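You operate a simulated robot arm through the tools that you are given. There is no shell and no other tool. Be economical: measure what you need, move in short steps, check, and stop when the job is done.

The job below is to be done with a simulated robot arm. You get a single attempt, and the scene is never put back.

Task
Take the yellow sanding block and put it on top of the tall white box on the tooling bench top.
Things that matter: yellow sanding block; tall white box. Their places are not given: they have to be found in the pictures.

Only the result counts: the job must be done as asked and must still hold three seconds after the hand-in. Knocking over, shifting, dropping, spilling or breaking anything else fails it.

Robot
A 6-joint arm with a two-finger parallel gripper, fixed in place. Base frame: the origin is at the foot of the arm, x ahead of it, y to its left, z up; the work surface is at about z = 0. Readings come in mm, rad, newtons and seconds.
With the tool pointing down near the work surface it reaches from about 140 to 580 mm from the base axis. Its first joint turns from -1.152 to 1.152 rad. Payload 2.1 kg.
Tool frame: the origin (TCP) lies between the finger pads and is the grasp point; the fingertips stand 30 mm ahead of it; z points along the fingers, y is the line along which they close. Largest opening 94 mm; finger width 28, thickness 10; the body of the gripper, 50 by 96 mm, starts 55 mm behind the TCP.
Orientation is told as [roll, pitch, yaw] about the base's x, y, z axes, in that order, counted from this pose: with the fingers straight down and closing along the base's y, the tool's x points along the base's -x, its y along +y and its z along -z.

Tools
- The arm moves only by the tool move_arm. Its argument "commands" is a list of rows, each an object (a shift or turn left out is 0, a gripper value left out holds the last) with "offset": the shift along the base's x, y, z in units of 300 mm (1.0 is 300 mm), a list of three; "delta_rot": the turn, a rotation vector about the base's x, y, z in units of 45 degrees (1.0 is 45 degrees), a list of three; "grip": the opening, from 0 (shut) to 1 (fully open). In form: [{"offset": [dx, dy, dz], "delta_rot": [rx, ry, rz], "grip": grip}, ...]. A call has 1 to 20 rows; each row is the pose to reach, as a shift and turn from the pose commanded when the call began. A call with a number of a shift or a turn outside -1 to 1 is refused whole. A row lasts 0.2 s, in which the tool goes at most 50 mm and 0.15 rad; a call with a longer step from one row to the next is refused whole, and so is a gripper value outside its range. Where a pose cannot be reached the arm comes as near as it can. A force on the tool above 40 N (or 10 N above the force at the start of the call, whichever is more), or a blocked arm, ends the call early, and 0.2 s more pass. Each finger travels about 72 mm/s and halts on what it meets, pressing with about 27 N; the grip force reading is that of the motor and also rises with nothing between the fingers. The clock runs only during rows and for 0.2 s after the last one: add rows that repeat a pose to give the fingers time. It gives the time, the measured TCP pose, the force on the tool (base axes), the opening and the grip force at its end, in the units of the frame above (readings bear some noise), and new pictures: "pictures" is both (left out), scene, wrist or none.
- Cameras (640 x 400 px; columns grow to the right, rows downward): "scene" is fixed at [64.3, -375.5, 489.4]; the picture's right is [0.70, -0.71, 0.00], its down [-0.37, -0.36, -0.86] and it looks along [0.61, 0.60, -0.52] (base axes); focal length 339 px, centre (320, 200). "wrist" rides on the gripper at [-37, 0, -58] in the tool frame; the picture's right is [0.00, -1.00, 0.00], its down [0.97, 0.00, -0.24] and it looks along [0.24, 0.00, 0.97] (tool axes); focal length 218 px, centre (320, 200).
- probe_pixels(camera, pixels): there is no depth. For up to 12 entries [column, row, z] of the newest picture of that camera ("zoom" is the newest enlarged one), the place [x, y] in the base frame at which the ray of that pixel passes the height z, good to about 2 mm. No time passes.
- zoom(camera, box): a new picture of the part [left, top, right, bottom] of that camera's present view, enlarged. No time passes.
- hand_in(): hands the job in; it is judged then, once.

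Go step by step. Measure first, check grasps and placings, and put right what went wrong. The budget is 60 turns and 120 pictures, counting those below and the enlarged ones. Unless the task says otherwise, let go and move clear before handing in, and close with one line.

The tools are called after "Request:" as a command line: name --argument value ..., lists and objects as JSON in quotes. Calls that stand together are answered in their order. move_arm: Moves the arm, as the interface text tells. Its arguments: {"type":"object","properties":{"commands":{"type":"array","items":{"type":"object","properties":{"offset":{"type":"array","items":{"type":"number"}},"delta_rot":{"type":"array","items":{"type":"number"}},"grip":{"type":"number"}}}},"pictures":{"type":"string","enum":["both","scene","wrist","none"]}},"required":["commands"]} The other tools are called the same way: probe_pixels (camera, pixels) gives the place at which the rays of pixels pass given heights; zoom (camera, box) takes an enlarged picture of a part of a camera's view; hand_in () hands the job in.

At the start:

```text
t: 0.0
ee_pos: [350.4, -74.9, 302.2]
tcp_rot: [0.002, -0.003, 0.002]
contact_force: [0.5, 0.6, -0.2]
width: 94.1
gripper_force: 0.1
```

scene: 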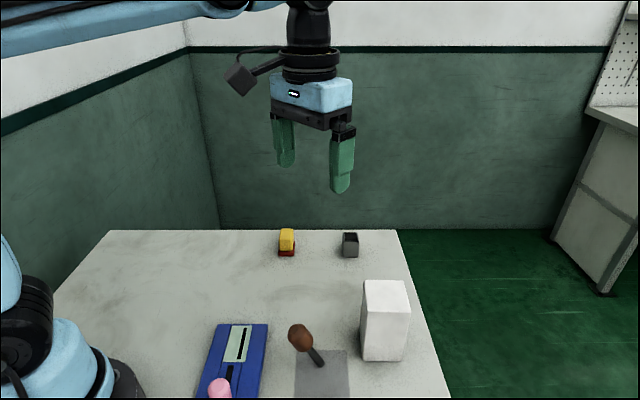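
wrist: 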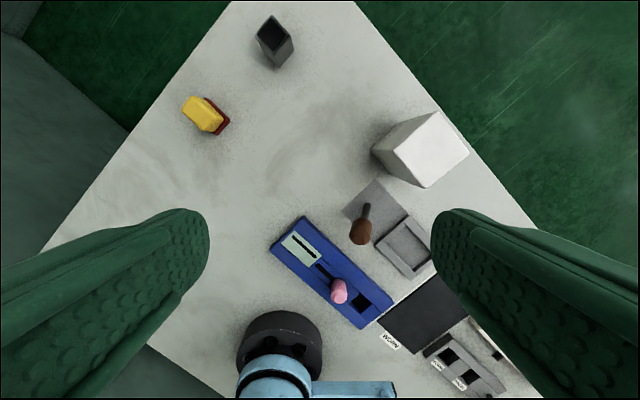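

The yellow block shows at scene (287,242) / wrist (205,115), and the white box at scene (385,320) / wrist (425,150). I'll enlarge both to measure them.

Request:
zoom --camera "scene" --box '[260, 215, 420, 375]'

Request:
zoom --camera "wrist" --box '[160, 70, 260, 160]'

Request:
probe_pixels --camera "scene" --pixels '[[278, 256, 0], [294, 257, 0], [362, 358, 0], [402, 362, 0], [410, 335, 0], [287, 242, 20]]'

Request:
probe_pixels --camera "wrist" --pixels '[[372, 151, 0], [423, 188, 100], [469, 154, 100], [437, 110, 100], [392, 145, 100], [205, 115, 30], [216, 136, 0], [229, 122, 0]]'

```text
2.50 times, centred on (340, 295) of scene
```

zoom: 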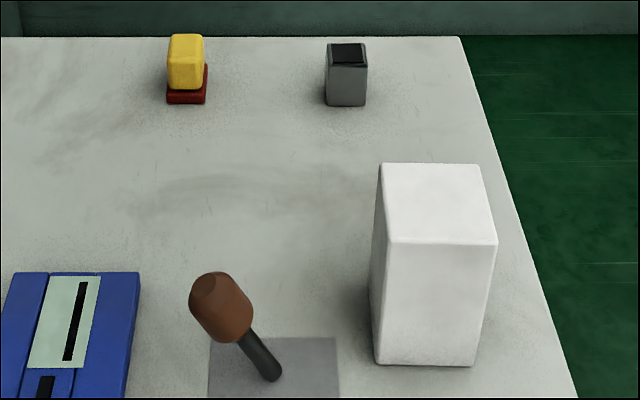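

```text
4.44 times, centred on (210, 115) of wrist
```

zoom: 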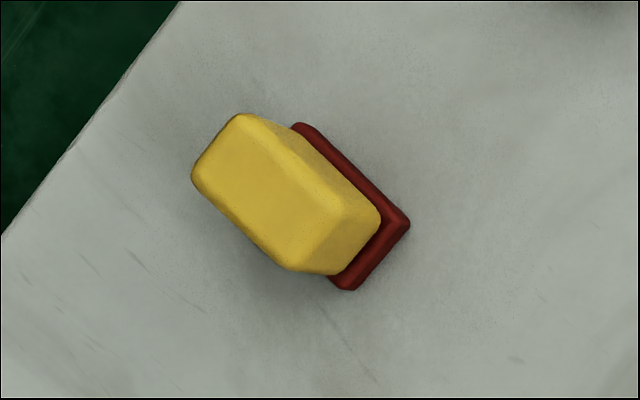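

```text
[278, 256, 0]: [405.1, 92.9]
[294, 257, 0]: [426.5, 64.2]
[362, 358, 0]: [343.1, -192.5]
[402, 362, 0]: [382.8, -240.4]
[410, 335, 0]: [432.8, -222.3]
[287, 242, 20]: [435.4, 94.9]
```

```text
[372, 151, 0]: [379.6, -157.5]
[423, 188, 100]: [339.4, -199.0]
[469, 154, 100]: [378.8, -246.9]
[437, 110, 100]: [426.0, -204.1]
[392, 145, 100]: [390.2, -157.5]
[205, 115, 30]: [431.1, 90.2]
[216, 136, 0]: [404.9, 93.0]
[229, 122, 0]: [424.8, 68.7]
```

The block has a red part under the yellow one, turned about 40°. I'll go over it with the wrist turned and look closer before deciding the grasp.

Request:
move_arm --commands '[{"offset": [0.044, 0.093, -0.073], "delta_rot": [0, 0, 0.147]}, {"offset": [0.089, 0.187, -0.147], "delta_rot": [0, 0, 0.293]}, {"offset": [0.133, 0.28, -0.22], "delta_rot": [0, 0, 0.44]}, {"offset": [0.178, 0.373, -0.293], "delta_rot": [0, 0, 0.587]}, {"offset": [0.222, 0.467, -0.367], "delta_rot": [0, 0, 0.733]}, {"offset": [0.267, 0.56, -0.44], "delta_rot": [0, 0, 0.88]}, {"offset": [0.267, 0.56, -0.44], "delta_rot": [0, 0, 0.88], "grip": 1}]'

```text
t: 1.6
ee_pos: [431.0, 94.4, 171.0]
tcp_rot: [0.001, -0.002, 0.695]
contact_force: [0.8, 0.4, 0.6]
width: 94.1
gripper_force: 0.0
```

scene: 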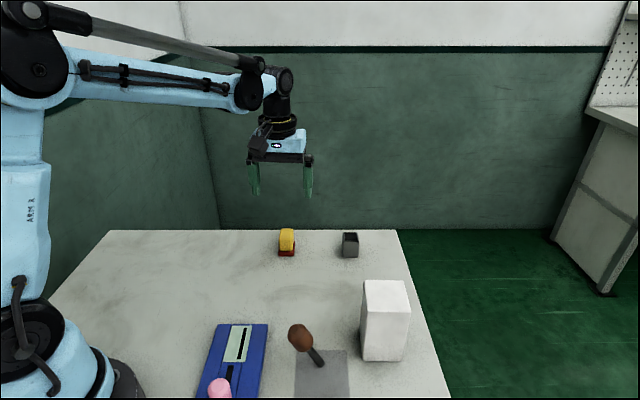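
wrist: 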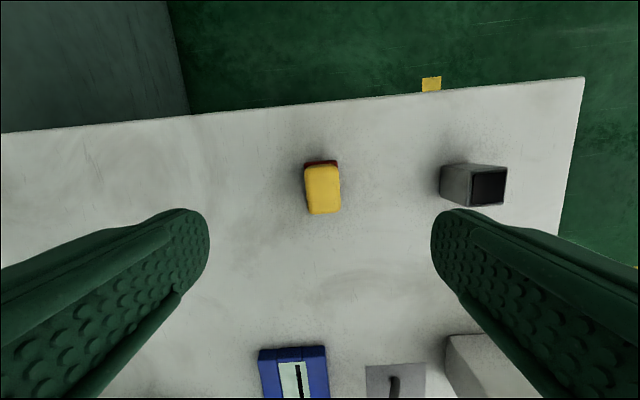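

The block shows at wrist (322,188), nearly aligned with the fingers. I'll enlarge to see whether yellow and red are one piece.

Request:
zoom --camera "wrist" --box '[282, 145, 362, 225]'

Request:
zoom --camera "scene" --box '[267, 220, 307, 265]'

Request:
probe_pixels --camera "wrist" --pixels '[[304, 161, 5], [338, 160, 5], [305, 166, 40], [340, 166, 40], [310, 215, 40], [341, 213, 40], [506, 167, 40], [442, 170, 0], [441, 195, 0], [470, 205, 40]]'

```text
5.00 times, centred on (322, 185) of wrist
```

zoom: 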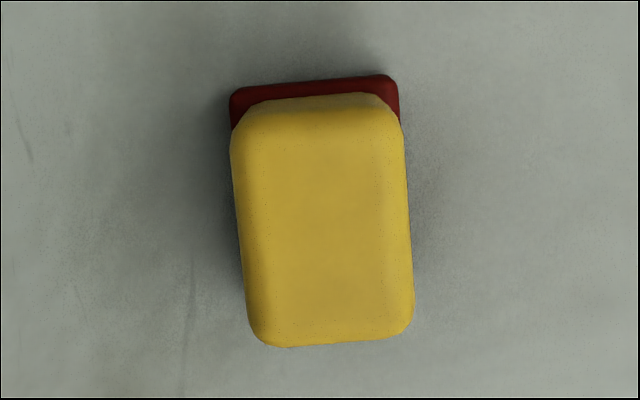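

```text
8.89 times, centred on (287, 242) of scene
```

zoom: 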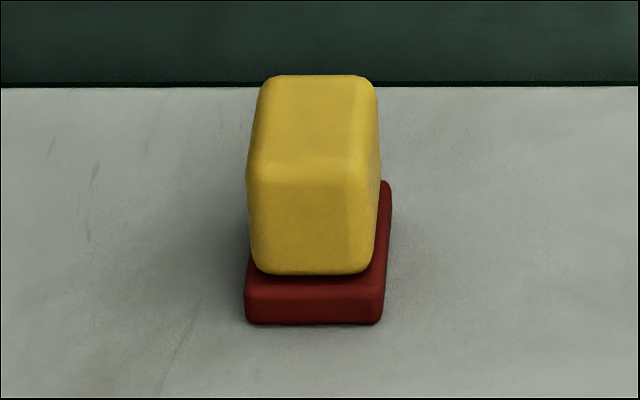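

```text
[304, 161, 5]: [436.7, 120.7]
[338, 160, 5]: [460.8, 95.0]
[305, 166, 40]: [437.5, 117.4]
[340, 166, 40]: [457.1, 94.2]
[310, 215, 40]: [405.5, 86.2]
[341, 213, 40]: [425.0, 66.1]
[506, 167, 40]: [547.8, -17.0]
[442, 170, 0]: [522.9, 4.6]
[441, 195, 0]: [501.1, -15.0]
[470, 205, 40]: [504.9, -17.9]
```

The block is about 33×42 mm, 42 mm high, with its centre near (432,93) and yaw about 44°; the red sole ends near z 10. I'll go down with the tips at about z 14, so that only the yellow part is gripped.

Request:
move_arm --commands '[{"offset": [0.003, -0.003, -0.12], "delta_rot": [0, 0, 0.1], "grip": 1}, {"offset": [0.003, -0.003, -0.24], "delta_rot": [0, 0, 0.1]}, {"offset": [0.003, -0.003, -0.34], "delta_rot": [0, 0, 0.1]}, {"offset": [0.003, -0.003, -0.42], "delta_rot": [0, 0, 0.1]}, {"offset": [0.003, -0.003, -0.42], "delta_rot": [0, 0, 0.1]}]'

Request:
zoom --camera "scene" --box '[227, 160, 347, 280]'

```text
t: 2.8
ee_pos: [430.7, 93.4, 45.2]
tcp_rot: [0.001, -0.001, 0.771]
contact_force: [0.3, -0.1, -0.6]
width: 94.3
gripper_force: 0.1
```

scene: 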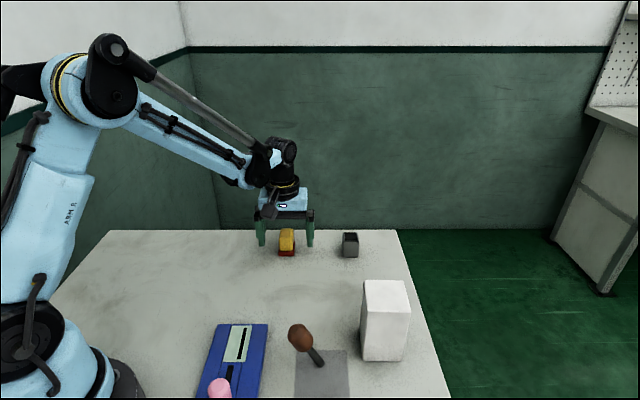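
wrist: 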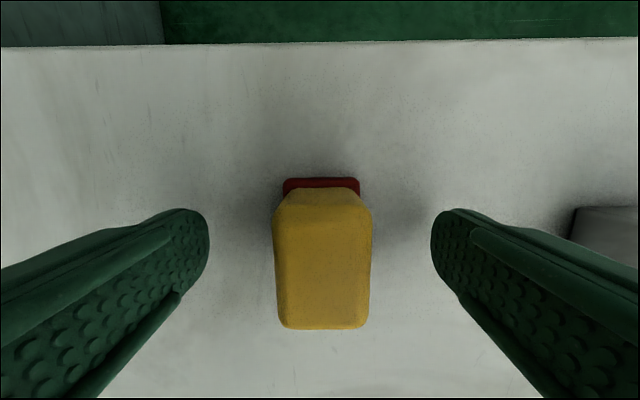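

```text
3.33 times, centred on (287, 220) of scene
```

zoom: 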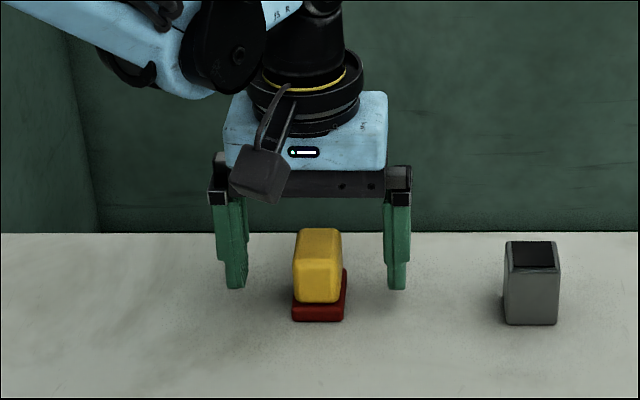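

The block is centred between the fingers (wrist 273–371 columns, TCP near row 273) and aligned. Closing now.

Request:
move_arm --commands '[{"grip": 0.2}, {"grip": 0.2}, {"grip": 0.2}, {"grip": 0}, {"grip": 0}, {"grip": 0}]' --pictures "wrist"

```text
t: 4.2
ee_pos: [430.1, 93.1, 45.3]
tcp_rot: [0.002, -0.001, 0.77]
contact_force: [0.4, -0.4, 0.9]
width: 37.7
gripper_force: 26.4
```

wrist: 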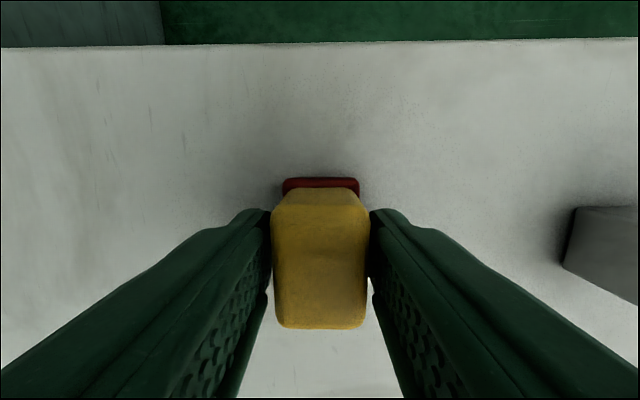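

The fingers stopped at 37.7 mm with 26 N, so something is held. I'll lift a little and see what comes along.

Request:
move_arm --commands '[{"offset": [0, 0, 0.05], "grip": 0}, {"offset": [0, 0, 0.1]}, {"offset": [0, 0, 0.2]}, {"offset": [0, 0, 0.2]}]'

Request:
zoom --camera "scene" --box '[227, 140, 347, 260]'

```text
t: 5.2
ee_pos: [431.7, 93.1, 105.5]
tcp_rot: [0.003, -0.002, 0.77]
contact_force: [0.2, -0.3, -1.3]
width: 37.3
gripper_force: 26.8
```

scene: 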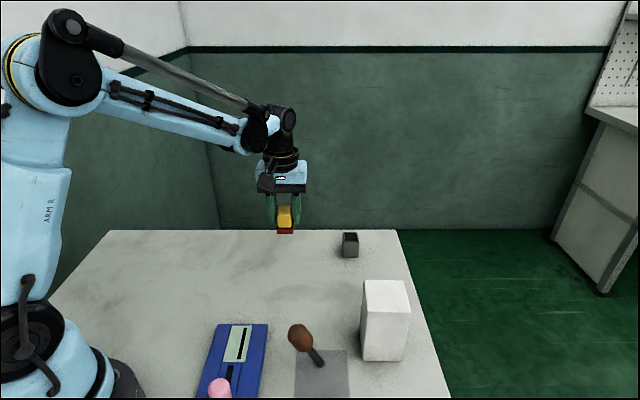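
wrist: 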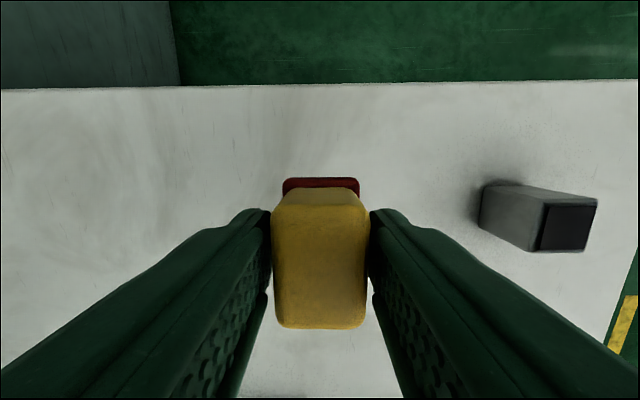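

```text
3.33 times, centred on (287, 200) of scene
```

zoom: 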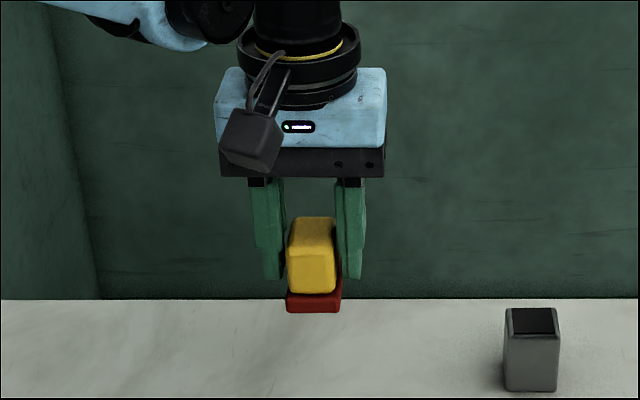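

Yellow and red came up together as one piece, and its bottom is about 45 mm below the TCP. Now I'll fix the height of the white box from its scene corners: tops (366.4,311.4) and (407.5,311.5), bottoms (362.4,360.6) and (401.5,361).

Request:
probe_pixels --camera "scene" --pixels '[[362.4, 360.6, 0], [401.5, 361, 0], [366, 297, 105], [366, 297, 115], [366, 297, 125], [410.5, 312, 105], [410.5, 312, 115], [410.5, 312, 125], [362.5, 311, 115], [364.5, 280.5, 115], [404, 281, 115]]'

Request:
move_arm --commands '[{"offset": [0, 0, 0.15], "grip": 0}, {"offset": [0, 0, 0.3]}, {"offset": [0, 0, 0.45]}, {"offset": [-0.02, -0.15, 0.47]}, {"offset": [-0.04, -0.3, 0.47]}, {"offset": [-0.06, -0.45, 0.47]}, {"offset": [-0.08, -0.6, 0.47]}, {"offset": [-0.12, -0.7, 0.47]}, {"offset": [-0.15, -0.8, 0.47]}, {"offset": [-0.2, -0.9, 0.47]}, {"offset": [-0.2, -0.9, 0.47]}]'

```text
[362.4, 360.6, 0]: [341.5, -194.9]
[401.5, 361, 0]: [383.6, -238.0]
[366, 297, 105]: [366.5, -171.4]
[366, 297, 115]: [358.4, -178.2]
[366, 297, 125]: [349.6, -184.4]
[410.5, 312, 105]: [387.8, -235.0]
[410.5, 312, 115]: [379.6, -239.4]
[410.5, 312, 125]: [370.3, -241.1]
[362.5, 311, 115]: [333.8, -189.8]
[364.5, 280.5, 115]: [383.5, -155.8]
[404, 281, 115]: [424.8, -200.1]
```

```text
t: 7.6
ee_pos: [370.3, -176.8, 246.0]
tcp_rot: [0.002, -0.003, 0.771]
contact_force: [0.3, -0.3, -0.4]
width: 37.5
gripper_force: 26.9
```

scene: 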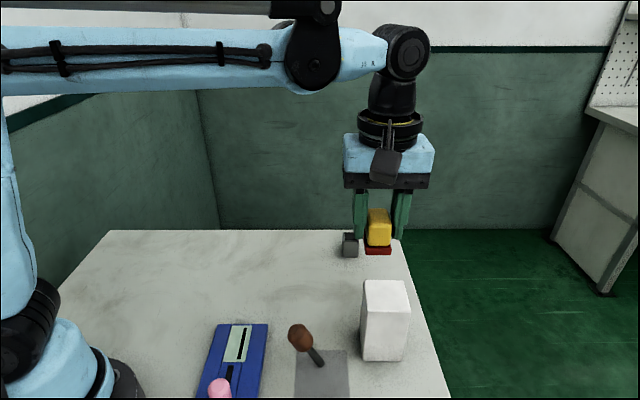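
wrist: 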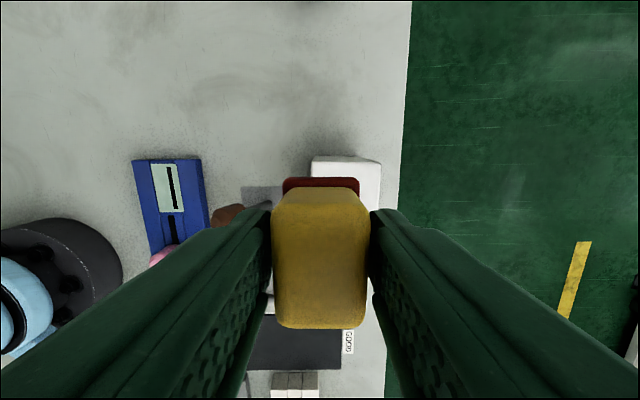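

The box top comes to about z 110 and its centre to about (385.5,-195). I'll centre above it and lower to about 12 mm of clearance.

Request:
move_arm --commands '[{"offset": [0.05, -0.061, 0], "grip": 0}, {"offset": [0.05, -0.061, -0.1]}, {"offset": [0.05, -0.061, -0.2]}, {"offset": [0.05, -0.061, -0.25]}, {"offset": [0.05, -0.061, -0.25]}]'

Request:
zoom --camera "scene" --box '[325, 210, 445, 370]'

```text
t: 8.8
ee_pos: [387.2, -196.9, 170.8]
tcp_rot: [0.0, -0.002, 0.771]
contact_force: [0.7, -0.8, 0.0]
width: 37.4
gripper_force: 26.7
```

scene: 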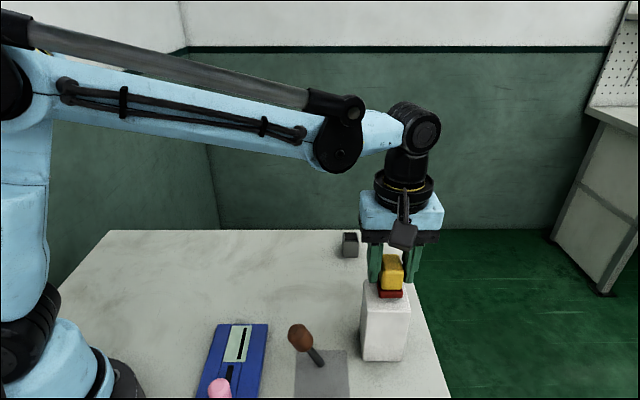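
wrist: 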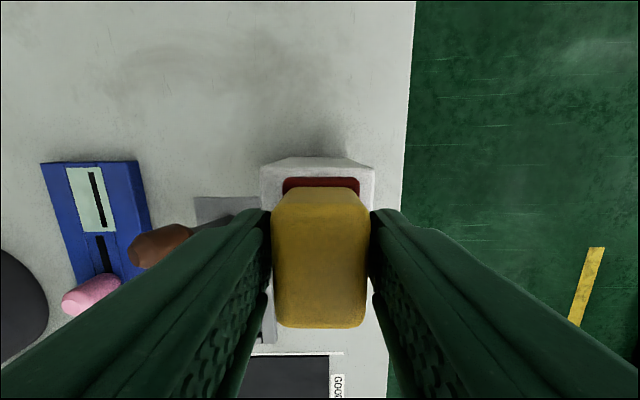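

```text
2.50 times, centred on (385, 290) of scene
```

zoom: 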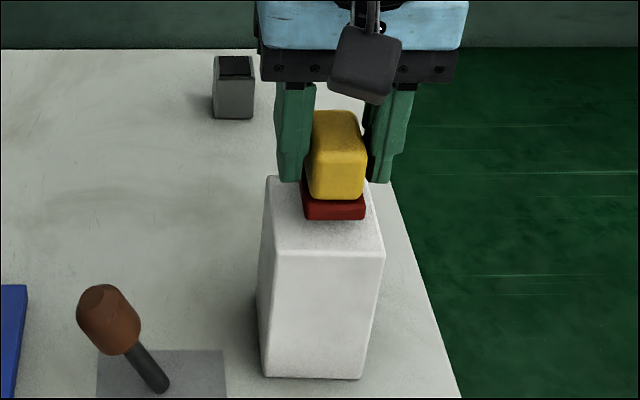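

Centring is good: the block spans columns 283–359 and the box top 260–376. I'll lower in small steps, watching the force.

Request:
move_arm --commands '[{"offset": [-0.004, 0.004, -0.02], "grip": 0}, {"offset": [-0.004, 0.004, -0.035]}, {"offset": [-0.004, 0.004, -0.043]}, {"offset": [-0.004, 0.004, -0.043]}]'

Request:
zoom --camera "scene" --box '[345, 230, 445, 330]'

```text
t: 9.8
ee_pos: [385.9, -195.5, 158.4]
tcp_rot: [0.002, -0.003, 0.771]
contact_force: [4.2, -2.3, 34.4]
width: 37.6
gripper_force: 27.4
```

scene: 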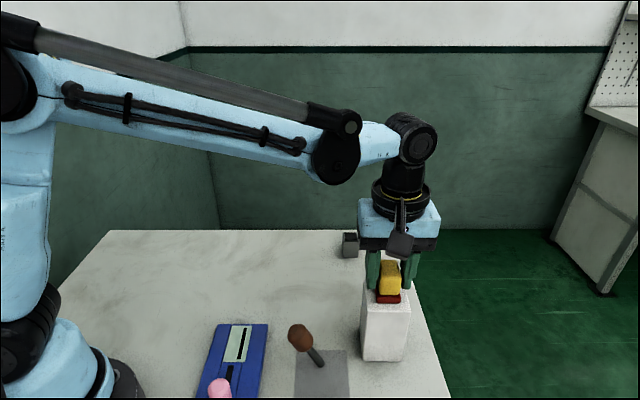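
wrist: 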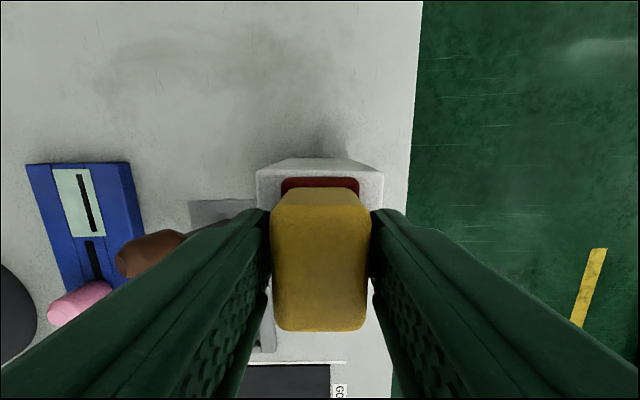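

```text
4.00 times, centred on (395, 280) of scene
```

zoom: 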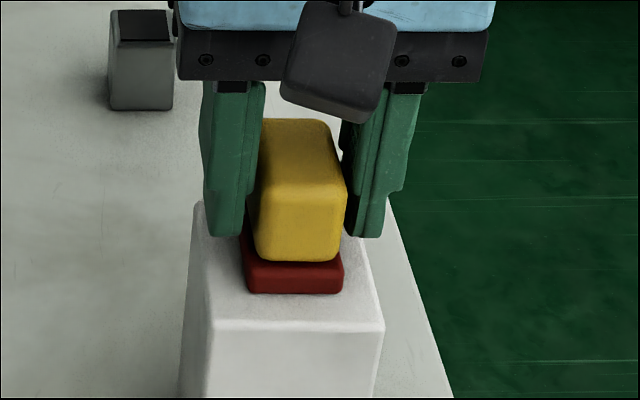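

It touches the box top at z 158.4 with 34 N upward. I'll ease the press slightly before letting go.

Request:
move_arm --commands '[{"offset": [0, 0, 0.003], "grip": 0}, {"offset": [0, 0, 0.003]}]' --pictures "none"

```text
t: 10.4
ee_pos: [385.0, -194.4, 158.8]
tcp_rot: [0.003, -0.003, 0.773]
contact_force: [2.4, -2.2, 13.3]
width: 37.4
gripper_force: 26.9
```

The force is down to 13 N; one more small ease, then open.

Request:
move_arm --commands '[{"offset": [0, 0, 0.0015], "grip": 0}, {"offset": [0, 0, 0.0015], "grip": 0.45}, {"offset": [0, 0, 0.0015], "grip": 0.6}, {"offset": [0, 0, 0.0015], "grip": 0.8}, {"offset": [0, 0, 0.0015], "grip": 0.8}]'

```text
t: 11.6
ee_pos: [386.2, -194.9, 158.8]
tcp_rot: [0.001, -0.002, 0.772]
contact_force: [-0.6, -0.3, 0.1]
width: 75.2
gripper_force: 0.1
```

scene: 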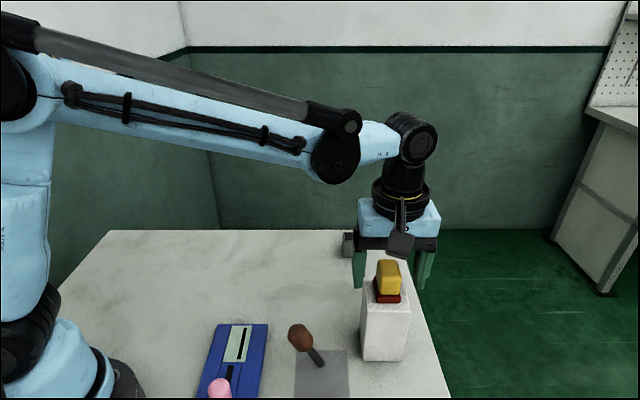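
wrist: 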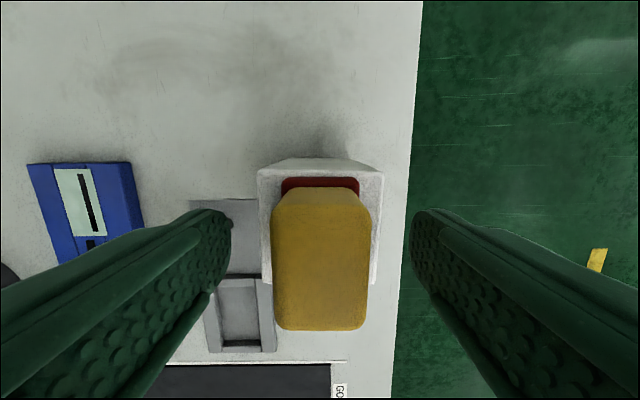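

The block stays on the box and the fingers are clear on both sides. Rising straight up.

Request:
move_arm --commands '[{"offset": [0, 0, 0.05], "grip": 0.8}, {"offset": [0, 0, 0.15]}, {"offset": [0, 0, 0.3]}, {"offset": [0, 0, 0.4]}, {"offset": [0, 0, 0.4]}]'

Request:
zoom --camera "scene" --box '[325, 230, 445, 370]'

```text
t: 12.8
ee_pos: [385.1, -196.1, 278.7]
tcp_rot: [0.0, -0.002, 0.773]
contact_force: [-0.1, 0.5, 0.3]
width: 75.5
gripper_force: 0.1
```

scene: 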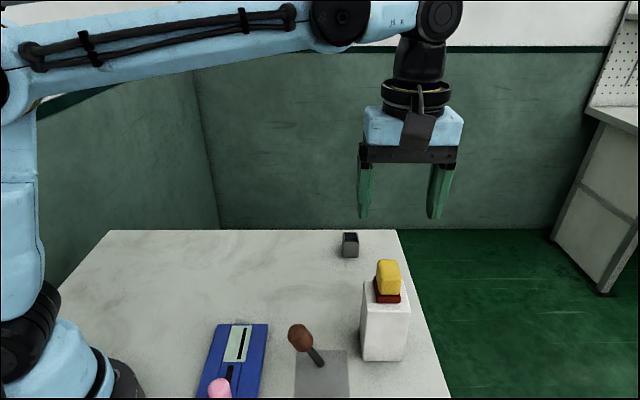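
wrist: 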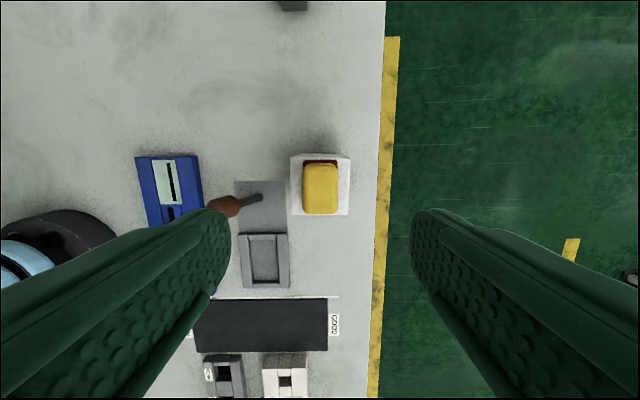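

```text
2.86 times, centred on (385, 300) of scene
```

zoom: 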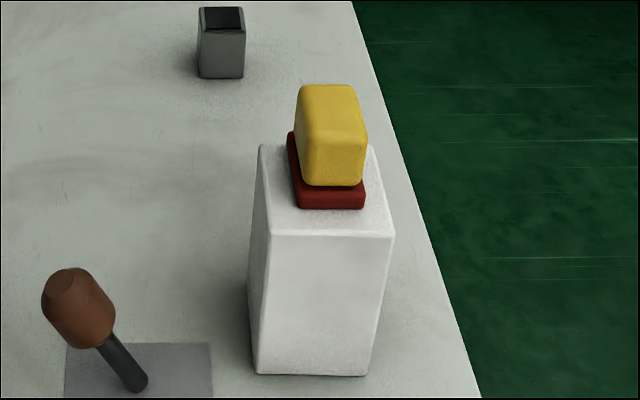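

The block rests flat and central on the white box (scene 388,280), the box has not moved, and the gripper is clear. Handing in.

Request:
hand_in

```text
The job is handed in.
```

The yellow sanding block is resting flat on top of the tall white box, the gripper is clear, nothing else was visibly moved, and the job is handed in.
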